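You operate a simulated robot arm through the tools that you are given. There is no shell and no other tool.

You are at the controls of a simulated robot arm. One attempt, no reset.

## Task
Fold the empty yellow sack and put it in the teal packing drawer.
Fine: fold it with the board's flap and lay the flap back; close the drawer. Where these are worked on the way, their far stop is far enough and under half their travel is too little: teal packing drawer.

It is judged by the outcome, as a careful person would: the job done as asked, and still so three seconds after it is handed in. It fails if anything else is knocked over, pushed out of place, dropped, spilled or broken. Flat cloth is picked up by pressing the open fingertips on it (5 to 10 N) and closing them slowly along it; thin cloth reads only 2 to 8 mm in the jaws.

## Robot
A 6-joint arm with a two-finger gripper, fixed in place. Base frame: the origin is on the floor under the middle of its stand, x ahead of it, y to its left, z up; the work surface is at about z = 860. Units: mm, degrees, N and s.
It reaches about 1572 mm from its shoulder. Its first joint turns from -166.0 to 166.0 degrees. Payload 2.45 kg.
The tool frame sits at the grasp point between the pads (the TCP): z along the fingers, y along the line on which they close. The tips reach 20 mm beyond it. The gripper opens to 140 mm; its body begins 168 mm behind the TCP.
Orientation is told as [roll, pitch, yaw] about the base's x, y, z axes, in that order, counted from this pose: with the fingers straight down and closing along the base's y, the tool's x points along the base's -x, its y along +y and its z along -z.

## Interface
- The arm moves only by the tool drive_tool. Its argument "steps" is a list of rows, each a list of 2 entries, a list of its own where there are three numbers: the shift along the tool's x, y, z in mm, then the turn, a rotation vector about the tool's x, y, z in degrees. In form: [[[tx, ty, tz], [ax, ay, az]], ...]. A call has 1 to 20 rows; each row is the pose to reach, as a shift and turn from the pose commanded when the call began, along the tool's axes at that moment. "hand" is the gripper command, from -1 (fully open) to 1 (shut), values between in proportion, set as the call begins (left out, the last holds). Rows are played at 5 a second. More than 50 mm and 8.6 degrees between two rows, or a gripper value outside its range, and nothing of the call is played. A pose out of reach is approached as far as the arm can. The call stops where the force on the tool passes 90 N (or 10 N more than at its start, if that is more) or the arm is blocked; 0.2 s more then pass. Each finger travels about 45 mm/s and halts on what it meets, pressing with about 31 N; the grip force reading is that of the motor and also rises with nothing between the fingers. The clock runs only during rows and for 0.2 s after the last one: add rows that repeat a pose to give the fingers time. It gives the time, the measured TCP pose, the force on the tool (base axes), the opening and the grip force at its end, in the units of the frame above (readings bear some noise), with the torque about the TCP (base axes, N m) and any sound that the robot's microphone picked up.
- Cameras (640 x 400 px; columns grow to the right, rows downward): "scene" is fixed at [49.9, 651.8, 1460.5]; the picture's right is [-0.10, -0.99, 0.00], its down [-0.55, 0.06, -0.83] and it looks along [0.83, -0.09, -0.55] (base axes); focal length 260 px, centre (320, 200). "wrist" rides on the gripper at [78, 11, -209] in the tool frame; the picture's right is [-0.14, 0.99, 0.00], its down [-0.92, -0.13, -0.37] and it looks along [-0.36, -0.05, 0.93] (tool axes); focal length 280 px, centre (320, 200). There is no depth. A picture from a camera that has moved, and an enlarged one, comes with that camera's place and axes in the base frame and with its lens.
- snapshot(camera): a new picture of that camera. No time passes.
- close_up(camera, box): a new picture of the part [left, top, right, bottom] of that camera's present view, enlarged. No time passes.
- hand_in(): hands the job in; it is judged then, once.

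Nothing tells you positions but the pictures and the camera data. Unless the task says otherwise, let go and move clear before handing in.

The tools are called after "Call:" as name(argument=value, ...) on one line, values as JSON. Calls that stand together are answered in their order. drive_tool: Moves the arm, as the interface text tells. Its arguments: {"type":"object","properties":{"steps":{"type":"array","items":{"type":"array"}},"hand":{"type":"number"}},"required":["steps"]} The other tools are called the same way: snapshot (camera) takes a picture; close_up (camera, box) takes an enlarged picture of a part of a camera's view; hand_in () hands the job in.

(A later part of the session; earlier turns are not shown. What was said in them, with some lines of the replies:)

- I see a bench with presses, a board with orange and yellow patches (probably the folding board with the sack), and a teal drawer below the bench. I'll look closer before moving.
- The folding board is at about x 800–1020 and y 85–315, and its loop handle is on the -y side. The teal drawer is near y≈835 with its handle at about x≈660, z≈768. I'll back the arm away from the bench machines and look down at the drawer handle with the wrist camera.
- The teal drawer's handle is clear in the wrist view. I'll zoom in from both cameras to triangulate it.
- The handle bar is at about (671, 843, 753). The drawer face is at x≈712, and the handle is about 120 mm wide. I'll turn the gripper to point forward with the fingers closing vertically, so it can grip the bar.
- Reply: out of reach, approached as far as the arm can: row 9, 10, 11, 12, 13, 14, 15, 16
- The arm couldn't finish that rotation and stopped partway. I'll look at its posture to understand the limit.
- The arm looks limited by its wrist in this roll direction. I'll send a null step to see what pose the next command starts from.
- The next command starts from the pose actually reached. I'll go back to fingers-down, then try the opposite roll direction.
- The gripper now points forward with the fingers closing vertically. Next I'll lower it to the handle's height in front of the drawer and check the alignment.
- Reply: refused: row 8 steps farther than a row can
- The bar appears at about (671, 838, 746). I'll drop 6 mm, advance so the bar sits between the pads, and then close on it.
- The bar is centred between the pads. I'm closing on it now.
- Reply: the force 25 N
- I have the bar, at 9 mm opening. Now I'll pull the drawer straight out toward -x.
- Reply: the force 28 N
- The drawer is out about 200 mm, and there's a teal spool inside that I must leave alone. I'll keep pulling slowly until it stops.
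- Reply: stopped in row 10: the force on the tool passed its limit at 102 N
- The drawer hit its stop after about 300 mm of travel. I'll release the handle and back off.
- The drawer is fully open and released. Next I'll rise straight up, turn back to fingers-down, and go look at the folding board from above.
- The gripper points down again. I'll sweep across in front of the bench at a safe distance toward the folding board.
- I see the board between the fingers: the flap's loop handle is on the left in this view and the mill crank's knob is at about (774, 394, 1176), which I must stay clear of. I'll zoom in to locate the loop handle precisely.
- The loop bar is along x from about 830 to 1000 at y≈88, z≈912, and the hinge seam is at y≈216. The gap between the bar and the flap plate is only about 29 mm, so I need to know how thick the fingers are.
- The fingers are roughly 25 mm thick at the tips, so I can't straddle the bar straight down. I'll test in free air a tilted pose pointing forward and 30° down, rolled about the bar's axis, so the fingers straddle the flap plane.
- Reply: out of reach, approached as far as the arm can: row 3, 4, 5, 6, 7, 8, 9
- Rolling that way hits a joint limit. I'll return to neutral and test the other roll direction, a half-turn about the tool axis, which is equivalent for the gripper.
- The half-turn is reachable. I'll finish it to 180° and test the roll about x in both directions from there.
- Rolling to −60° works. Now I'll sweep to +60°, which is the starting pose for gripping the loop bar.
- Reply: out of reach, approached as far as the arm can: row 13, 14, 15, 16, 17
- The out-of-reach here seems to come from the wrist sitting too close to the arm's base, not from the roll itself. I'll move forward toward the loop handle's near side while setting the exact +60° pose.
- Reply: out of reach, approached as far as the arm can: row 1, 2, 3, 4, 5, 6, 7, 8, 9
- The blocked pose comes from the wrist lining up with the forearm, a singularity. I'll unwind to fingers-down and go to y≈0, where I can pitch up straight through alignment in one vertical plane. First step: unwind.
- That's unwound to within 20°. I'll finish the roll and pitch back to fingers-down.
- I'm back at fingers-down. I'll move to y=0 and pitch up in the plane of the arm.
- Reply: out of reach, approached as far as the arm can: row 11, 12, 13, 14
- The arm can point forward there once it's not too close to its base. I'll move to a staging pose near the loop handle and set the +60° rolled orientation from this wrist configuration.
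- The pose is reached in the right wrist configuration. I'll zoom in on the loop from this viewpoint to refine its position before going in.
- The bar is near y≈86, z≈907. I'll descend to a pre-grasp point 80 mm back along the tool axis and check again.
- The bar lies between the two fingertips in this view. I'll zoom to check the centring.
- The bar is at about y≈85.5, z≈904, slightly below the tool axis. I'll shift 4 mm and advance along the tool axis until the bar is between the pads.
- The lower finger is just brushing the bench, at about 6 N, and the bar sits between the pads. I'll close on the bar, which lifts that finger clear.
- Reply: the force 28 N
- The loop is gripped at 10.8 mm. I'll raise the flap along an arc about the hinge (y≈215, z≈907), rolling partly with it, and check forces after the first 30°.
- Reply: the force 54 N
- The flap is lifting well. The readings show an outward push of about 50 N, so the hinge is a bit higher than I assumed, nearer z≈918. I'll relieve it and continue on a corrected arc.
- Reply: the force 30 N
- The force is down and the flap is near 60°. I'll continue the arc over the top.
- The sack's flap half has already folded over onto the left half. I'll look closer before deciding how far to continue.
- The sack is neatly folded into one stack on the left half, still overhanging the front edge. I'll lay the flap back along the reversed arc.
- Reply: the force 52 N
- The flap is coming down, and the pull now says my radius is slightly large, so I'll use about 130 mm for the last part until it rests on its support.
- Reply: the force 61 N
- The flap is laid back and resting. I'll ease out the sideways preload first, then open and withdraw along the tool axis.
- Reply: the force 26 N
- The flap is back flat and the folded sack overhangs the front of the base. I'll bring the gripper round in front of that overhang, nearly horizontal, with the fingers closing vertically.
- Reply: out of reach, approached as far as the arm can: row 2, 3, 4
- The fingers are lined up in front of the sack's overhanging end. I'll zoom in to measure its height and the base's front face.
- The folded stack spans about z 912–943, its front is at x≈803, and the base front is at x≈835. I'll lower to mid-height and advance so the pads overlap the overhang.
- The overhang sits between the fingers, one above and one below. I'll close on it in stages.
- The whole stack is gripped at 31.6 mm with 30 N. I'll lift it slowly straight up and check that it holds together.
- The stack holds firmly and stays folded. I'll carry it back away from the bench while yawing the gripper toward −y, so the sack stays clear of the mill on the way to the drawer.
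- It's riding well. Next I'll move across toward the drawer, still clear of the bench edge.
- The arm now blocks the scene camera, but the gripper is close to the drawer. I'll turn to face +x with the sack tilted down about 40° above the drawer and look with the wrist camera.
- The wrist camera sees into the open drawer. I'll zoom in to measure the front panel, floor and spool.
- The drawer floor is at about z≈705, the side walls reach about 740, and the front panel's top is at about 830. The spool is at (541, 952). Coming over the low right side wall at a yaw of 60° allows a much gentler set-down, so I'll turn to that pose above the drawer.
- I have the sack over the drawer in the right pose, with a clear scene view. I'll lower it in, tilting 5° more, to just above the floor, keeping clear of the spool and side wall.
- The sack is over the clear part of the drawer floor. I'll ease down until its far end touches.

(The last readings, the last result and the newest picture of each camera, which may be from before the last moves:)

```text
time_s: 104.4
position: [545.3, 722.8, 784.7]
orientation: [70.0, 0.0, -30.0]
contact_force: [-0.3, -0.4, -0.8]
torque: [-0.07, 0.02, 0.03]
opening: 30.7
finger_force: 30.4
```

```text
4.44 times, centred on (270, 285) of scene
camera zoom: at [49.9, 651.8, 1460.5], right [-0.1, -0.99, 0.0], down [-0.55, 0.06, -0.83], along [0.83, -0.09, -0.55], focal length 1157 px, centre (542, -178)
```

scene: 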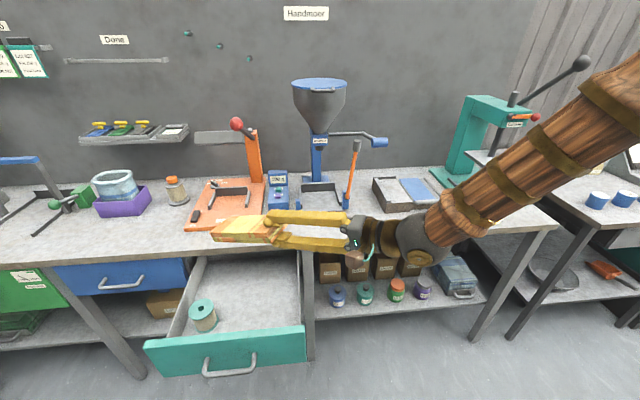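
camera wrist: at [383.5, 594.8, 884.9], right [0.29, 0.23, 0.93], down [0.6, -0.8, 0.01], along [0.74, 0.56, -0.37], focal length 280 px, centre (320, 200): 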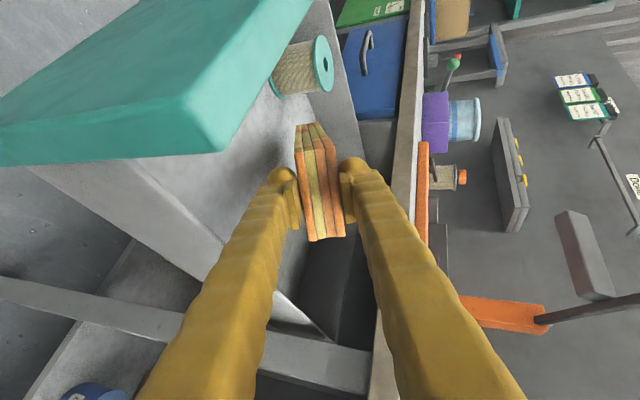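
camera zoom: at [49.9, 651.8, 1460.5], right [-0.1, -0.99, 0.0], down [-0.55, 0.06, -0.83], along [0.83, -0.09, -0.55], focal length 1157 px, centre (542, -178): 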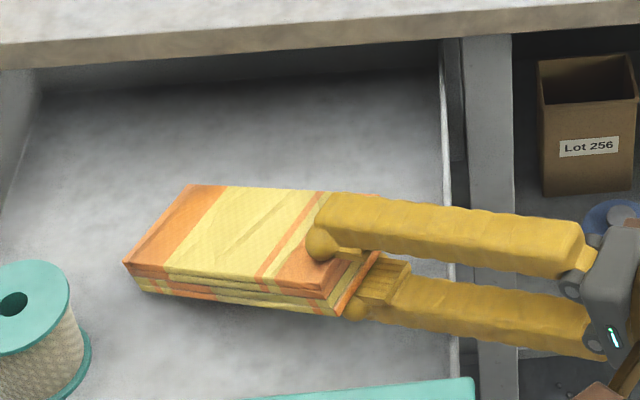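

There's no contact yet, so I'll keep going down in small steps.

Call:
drive_tool(steps=[[[0, -2.8, 1.0], [0, 0, 0]], [[0, -5.6, 2.1], [0, 0, 0]], [[0, -8.5, 3.1], [0, 0, 0]], [[0, -8.5, 3.1], [0, 0, 0]]])

Call:
close_up(camera="wrist", box=[150, 80, 400, 400])

```text
time_s: 105.4
position: [546.0, 722.3, 777.5]
orientation: [70.0, -0.1, -30.0]
contact_force: [-0.3, -0.3, -1.4]
torque: [-0.03, 0.05, 0.03]
opening: 30.6
finger_force: 30.3
```

```text
1.25 times, centred on (275, 240) of wrist
camera zoom: at [382.7, 595.1, 859.9], right [0.29, 0.23, 0.93], down [0.6, -0.8, 0.01], along [0.74, 0.56, -0.37], focal length 350 px, centre (376, 150)
```

zoom: 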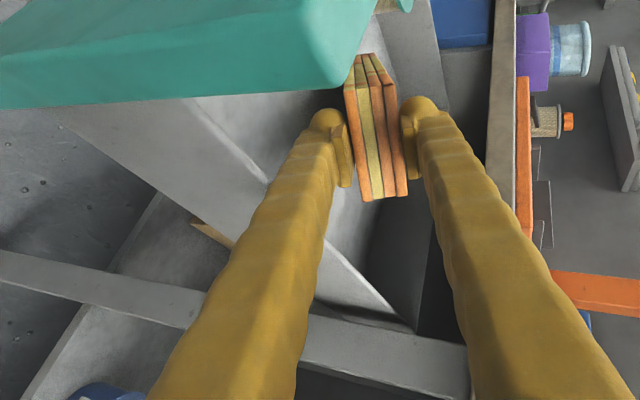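

The far end is almost on the floor, but the lower finger is close to the side wall's top. I'll raise 10 mm, then open just enough to free the sack.

Call:
drive_tool(steps=[[[0, 4.7, -1.7], [0, 0, 0]], [[0, 9.4, -3.4], [0, 0, 0]], [[0, 9.4, -3.4], [0, 0, 0]]])

Call:
drive_tool(steps=[[[0, 0, 0], [0, 0, 0]], [[0, 0, 0], [0, 0, 0]], [[0, 0, 0], [0, 0, 0]]], hand=0.314)

Call:
close_up(camera="scene", box=[180, 240, 360, 350])

Call:
close_up(camera="wrist", box=[150, 80, 400, 400])

```text
time_s: 106.2
position: [545.8, 722.1, 788.2]
orientation: [70.0, 0.0, -30.0]
contact_force: [-0.5, 0.2, -1.3]
torque: [-0.03, 0.02, 0.0]
opening: 30.8
finger_force: 31.2
```

```text
time_s: 107.0
position: [544.5, 721.6, 786.5]
orientation: [70.1, -0.1, -29.9]
contact_force: [-0.3, 0.6, -0.6]
torque: [0.05, -0.03, 0.01]
opening: 48.2
finger_force: 0.4
```

```text
3.56 times, centred on (270, 295) of scene
camera zoom: at [49.9, 651.8, 1460.5], right [-0.1, -0.99, 0.0], down [-0.55, 0.06, -0.83], along [0.83, -0.09, -0.55], focal length 926 px, centre (498, -138)
```

zoom: 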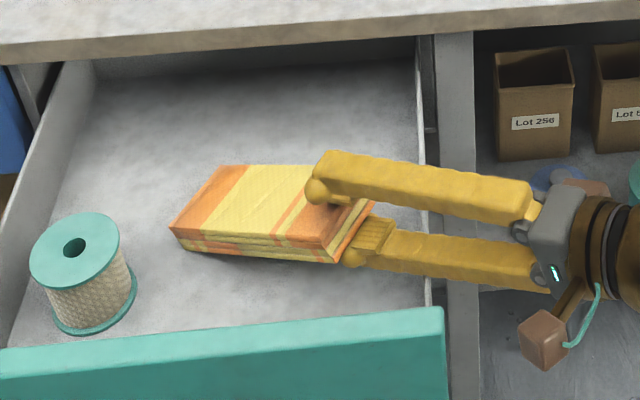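

```text
1.25 times, centred on (275, 240) of wrist
camera zoom: at [381.6, 594.9, 870.2], right [0.29, 0.23, 0.93], down [0.6, -0.8, 0.01], along [0.74, 0.56, -0.37], focal length 350 px, centre (376, 150)
```

zoom: 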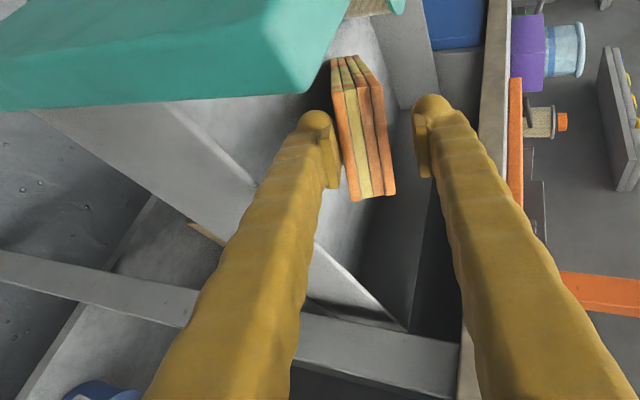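

It's released, with the near end resting on the lower finger and the far end on the floor. I'll withdraw quickly straight back so it slides off in place.

Call:
drive_tool(steps=[[[0, 0, -49], [0, 0, 0]], [[0, 0, -98], [0, 0, 0]], [[0, 0, -147], [0, 0, 0]], [[0, 0, -190], [0, 0, 0]], [[0, 0, -190], [0, 0, 0]]])

Call:
close_up(camera="scene", box=[140, 220, 380, 385])

Call:
snapshot(camera="wrist")

```text
time_s: 108.2
position: [490.2, 606.7, 857.3]
orientation: [69.9, 0.0, -30.1]
contact_force: [0.4, 0.3, -1.4]
torque: [0.03, 0.02, 0.0]
opening: 48.3
finger_force: 0.1
out of reach, approached as far as the arm can: row 3, 4, 5
```

```text
2.42 times, centred on (260, 302) of scene
camera zoom: at [49.9, 651.8, 1460.5], right [-0.1, -0.99, 0.0], down [-0.55, 0.06, -0.83], along [0.83, -0.09, -0.55], focal length 631 px, centre (466, -48)
```

zoom: 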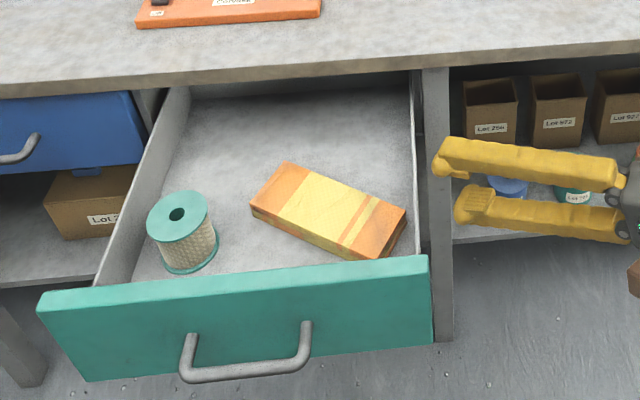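

```text
taken
camera wrist: at [328.0, 479.2, 940.2], right [0.29, 0.23, 0.93], down [0.6, -0.8, 0.01], along [0.74, 0.56, -0.37], focal length 280 px, centre (320, 200)
```

wrist: 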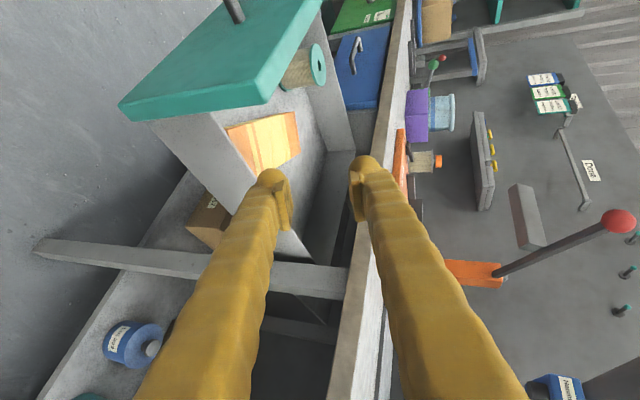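

The folded sack lies flat inside the drawer, clear of the spool. Now I'll close the drawer: rise clear, turn to point at +x, and regrip the handle.

Call:
drive_tool(steps=[[[0, 30.5, -11.1], [0, 0, 0]], [[0, 61.1, -22.2], [0, 0, 0]], [[0, 91.6, -33.4], [0, 0, 0]], [[0, 122.2, -44.5], [0, 0, 0]], [[0, 122.2, -44.5], [0, 0, 0]]], hand=0)

Call:
drive_tool(steps=[[[19.4, 6, 12.3], [-2.01, -6.6, 1.16]], [[38.8, 12, 24.5], [-4.03, -13.19, 2.33]], [[58.1, 18, 36.8], [-6.04, -19.79, 3.49]], [[77.5, 24, 49.1], [-8.06, -26.39, 4.65]], [[96.9, 30, 61.3], [-10.07, -32.98, 5.82]], [[116.3, 36, 73.6], [-12.09, -39.58, 6.98]], [[135.6, 42, 85.9], [-14.1, -46.18, 8.14]], [[155, 48, 98.1], [-16.12, -52.77, 9.31]], [[174.4, 54, 110.4], [-18.13, -59.37, 10.47]], [[174.4, 54, 110.4], [-18.13, -59.37, 10.47]]])

Call:
snapshot(camera="scene")

```text
time_s: 109.4
position: [491.7, 606.2, 988.2]
orientation: [70.1, 0.0, -30.1]
contact_force: [-0.5, -0.3, -0.6]
torque: [0.0, -0.03, -0.03]
opening: 70.1
finger_force: 0.0
```

```text
time_s: 111.6
position: [402.3, 799.3, 1000.8]
orientation: [90.0, 0.1, -90.1]
contact_force: [-0.2, -1.5, -0.2]
torque: [0.04, 0.01, -0.02]
opening: 70.2
finger_force: 0.0
```

```text
taken
```

scene: 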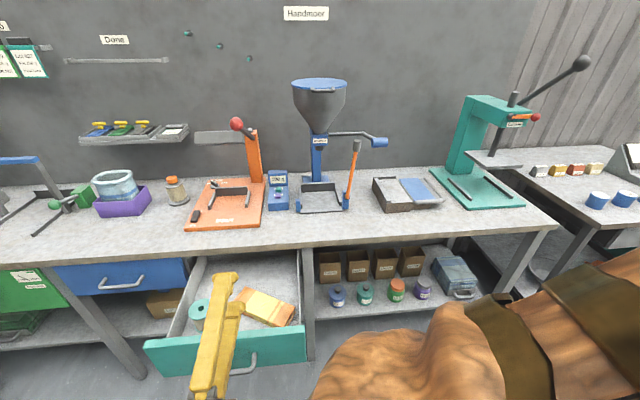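

The arm faces +x again. I'll back off in front of the drawer and lower to the handle's height.

Call:
drive_tool(steps=[[[13.3, 0, -32.3], [0, 0, 0]], [[26.7, 0, -64.7], [0, 0, 0]], [[39, 0, -97], [0, 0, 0]], [[39, -42.7, -97], [0, 0, 0]], [[39, -85.3, -97], [0, 0, 0]], [[39, -128, -97], [0, 0, 0]], [[39, -170.7, -97], [0, 0, 0]], [[39, -213.3, -97], [0, 0, 0]], [[39, -256, -97], [0, 0, 0]], [[39, -256, -97], [0, 0, 0]]])

Call:
snapshot(camera="wrist")

Call:
snapshot(camera="scene")

```text
time_s: 113.8
position: [306.3, 836.9, 744.2]
orientation: [90.1, 0.0, -89.9]
contact_force: [0.6, 0.2, -1.0]
torque: [0.0, -0.04, 0.01]
opening: 69.8
finger_force: 0.1
```

```text
taken
camera wrist: at [98.2, 916.1, 755.8], right [0.0, -0.14, 0.99], down [-0.37, -0.92, -0.13], along [0.93, -0.37, -0.05], focal length 280 px, centre (320, 200)
```

wrist: 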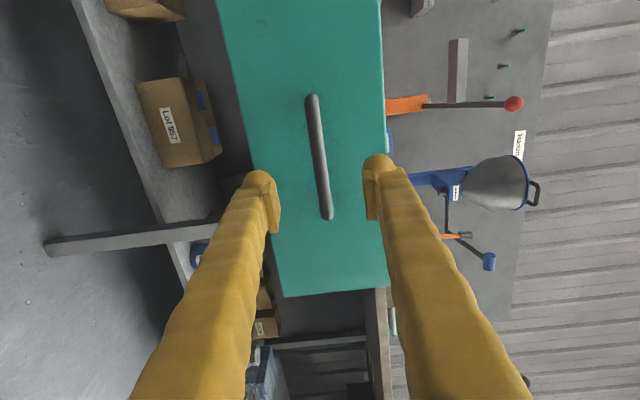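

```text
taken
```

scene: 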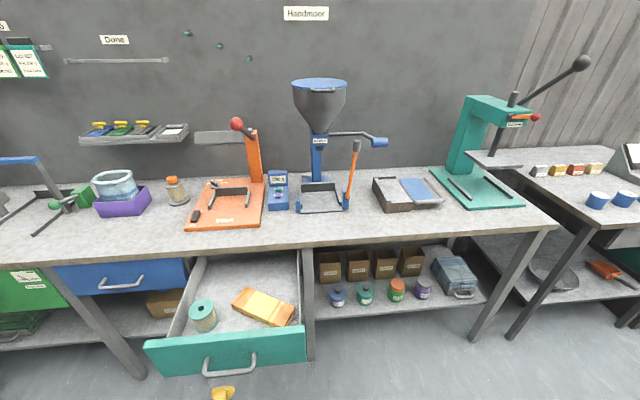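

The bar is between the fingers. I'll advance onto it and grip it.

Call:
drive_tool(steps=[[[0, 0, 20], [0, 0, 0]], [[0, 0, 40], [0, 0, 0]], [[0, 0, 55], [0, 0, 0]], [[0, 0, 65], [0, 0, 0]], [[0, 0, 65], [0, 0, 0]]])

Call:
drive_tool(steps=[[[0, 0, 0], [0, 0, 0]], [[0, 0, 0], [0, 0, 0]], [[0, 0, 0], [0, 0, 0]], [[0, 0, 0], [0, 0, 0]], [[0, 0, 0], [0, 0, 0]]], hand=1)

```text
time_s: 115.0
position: [370.9, 837.2, 744.1]
orientation: [90.0, 0.0, -90.1]
contact_force: [0.5, -0.3, 0.5]
torque: [0.0, 0.0, 0.0]
opening: 69.9
finger_force: 0.0
```

```text
time_s: 116.2
position: [370.4, 837.7, 745.3]
orientation: [90.0, 0.0, -90.1]
contact_force: [2.1, -4.1, 23.8]
torque: [-0.14, -0.1, -0.1]
opening: 10.1
finger_force: 35.6
```

The handle is gripped. I'll push the drawer shut smoothly, slowing at the end.

Call:
drive_tool(steps=[[[0, 1.2, 5], [0, 0, 0]], [[0, 1.2, 14], [0, 0, 0]], [[0, 1.2, 28], [0, 0, 0]], [[0, 1.2, 44], [0, 0, 0]], [[0, 1.2, 62], [0, 0, 0]], [[0, 1.2, 80], [0, 0, 0]], [[0, 1.2, 98], [0, 0, 0]], [[0, 1.2, 116], [0, 0, 0]], [[0, 1.2, 134], [0, 0, 0]], [[0, 1.2, 152], [0, 0, 0]], [[0, 1.2, 170], [0, 0, 0]], [[0, 1.2, 188], [0, 0, 0]], [[0, 1.2, 206], [0, 0, 0]], [[0, 1.2, 224], [0, 0, 0]], [[0, 1.2, 242], [0, 0, 0]], [[0, 1.2, 258], [0, 0, 0]], [[0, 1.2, 272], [0, 0, 0]], [[0, 1.2, 284], [0, 0, 0]], [[0, 1.2, 292], [0, 0, 0]], [[0, 1.2, 298], [0, 0, 0]]])

Call:
snapshot(camera="scene")

Call:
snapshot(camera="wrist")

```text
time_s: 120.4
position: [669.4, 838.0, 744.9]
orientation: [90.0, -0.1, -90.1]
contact_force: [3.6, -11.8, -8.8]
torque: [0.15, 0.0, 0.03]
opening: 9.6
finger_force: 36.9
```

```text
taken
```

scene: 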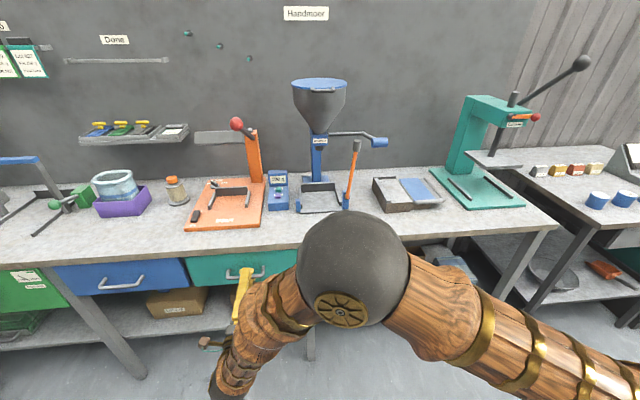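

```text
taken
camera wrist: at [461.1, 915.9, 756.9], right [0.0, -0.14, 0.99], down [-0.37, -0.92, -0.13], along [0.93, -0.37, -0.05], focal length 280 px, centre (320, 200)
```

wrist: 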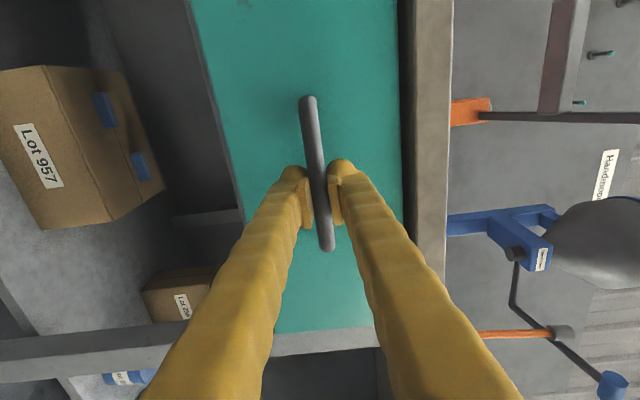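

The drawer is almost home. I'll push a few millimetres more until it seats.

Call:
drive_tool(steps=[[[0, 0, 1.5], [0, 0, 0]], [[0, 0, 3], [0, 0, 0]], [[0, 0, 4.5], [0, 0, 0]], [[0, 0, 4.5], [0, 0, 0]]])

```text
time_s: 121.4
position: [671.8, 837.7, 744.7]
orientation: [89.9, -0.1, -90.1]
contact_force: [-33.4, -29.3, -16.1]
torque: [0.1, 0.06, -0.13]
opening: 9.5
finger_force: 37.0
```

It's seated, with a firm 33 N reaction against the closed stop. I'll open the fingers and withdraw straight back.

Call:
drive_tool(steps=[[[0, 0, 0], [0, 0, 0]], [[0, 0, 0], [0, 0, 0]], [[0, 0, 0], [0, 0, 0]], [[0, 0, 0], [0, 0, 0]], [[0, 0, -15], [0, 0, 0]], [[0, 0, -40], [0, 0, 0]], [[0, 0, -80], [0, 0, 0]], [[0, 0, -120], [0, 0, 0]], [[0, 0, -160], [0, 0, 0]], [[0, 0, -160], [0, 0, 0]]], hand=0)

Call:
snapshot(camera="scene")

Call:
snapshot(camera="wrist")

```text
time_s: 123.6
position: [512.1, 836.2, 749.1]
orientation: [90.0, 0.0, -90.0]
contact_force: [0.4, -0.7, 0.0]
torque: [-0.03, 0.04, -0.01]
opening: 70.1
finger_force: 0.1
```

```text
taken
```

scene: 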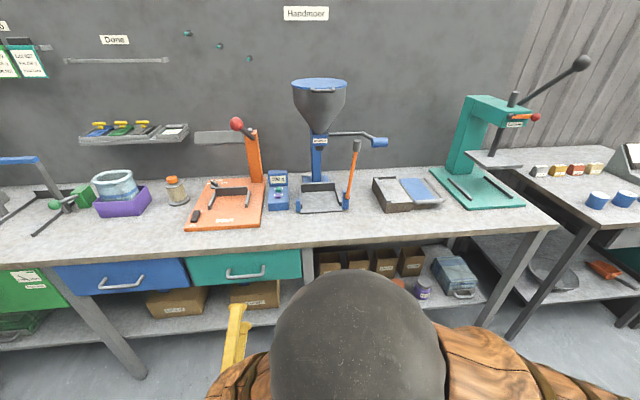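

```text
taken
camera wrist: at [304.0, 915.7, 760.1], right [0.0, -0.14, 0.99], down [-0.37, -0.92, -0.13], along [0.93, -0.37, -0.05], focal length 280 px, centre (320, 200)
```

wrist: 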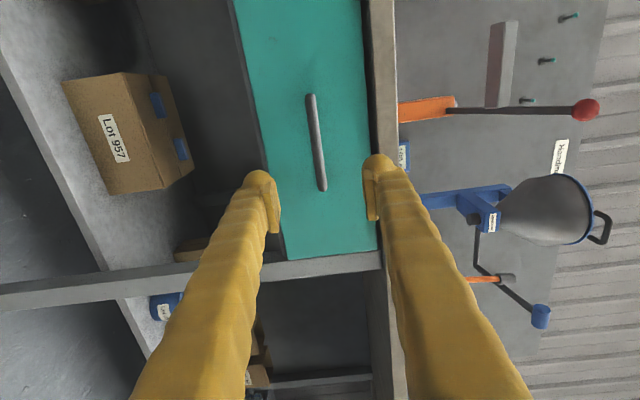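

The drawer is closed and the gripper is free. I'll do a last check of the drawer, the board and everything around them.

Call:
close_up(camera="scene", box=[160, 220, 340, 332])

Call:
close_up(camera="scene", box=[340, 150, 480, 237])

```text
3.56 times, centred on (250, 276) of scene
camera zoom: at [49.9, 651.8, 1460.5], right [-0.1, -0.99, 0.0], down [-0.55, 0.06, -0.83], along [0.83, -0.09, -0.55], focal length 926 px, centre (569, -70)
```

zoom: 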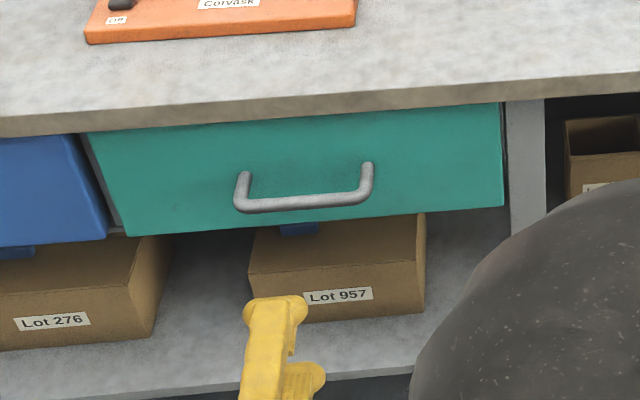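

```text
4.57 times, centred on (410, 194) of scene
camera zoom: at [49.9, 651.8, 1460.5], right [-0.1, -0.99, 0.0], down [-0.55, 0.06, -0.83], along [0.83, -0.09, -0.55], focal length 1190 px, centre (-91, 230)
```

zoom: 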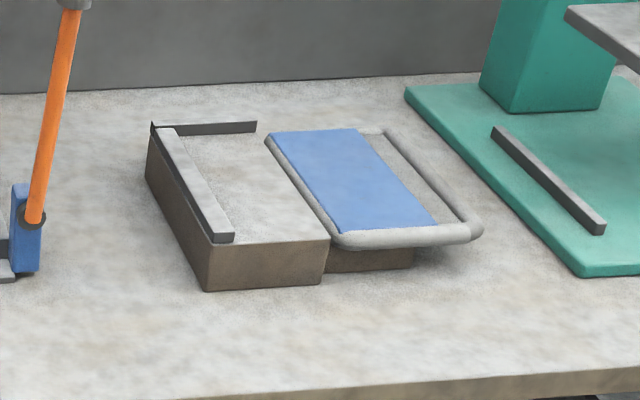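

The drawer is shut in its original position with the folded sack inside, and the flap lies flat. Nothing else in view has moved and the gripper is clear, so I'm handing in.

Call:
hand_in()

```text
The job is handed in.
```

The yellow sack is folded and lying flat in the teal packing drawer, and I've handed the job in. I don't have the verdict yet.

- **Fold:** I lifted the board's flap by its loop handle. The sack folded over into one stack as the flap passed upright, about 100° up. I did not press the flap all the way down on it. The flap is laid back flat.
- **Drawer:** I opened it to its far stop, about 300 mm, and set the sack down clear of the spool already inside. I then closed it until it was firmly against its stop.
- **Surroundings:** the last pictures show the board and drawer as they were at the start, and nothing else appeared moved. The gripper is open and clear of the drawer. Before gripping the flap handle, one finger lightly touched the bench, at about 6 N.
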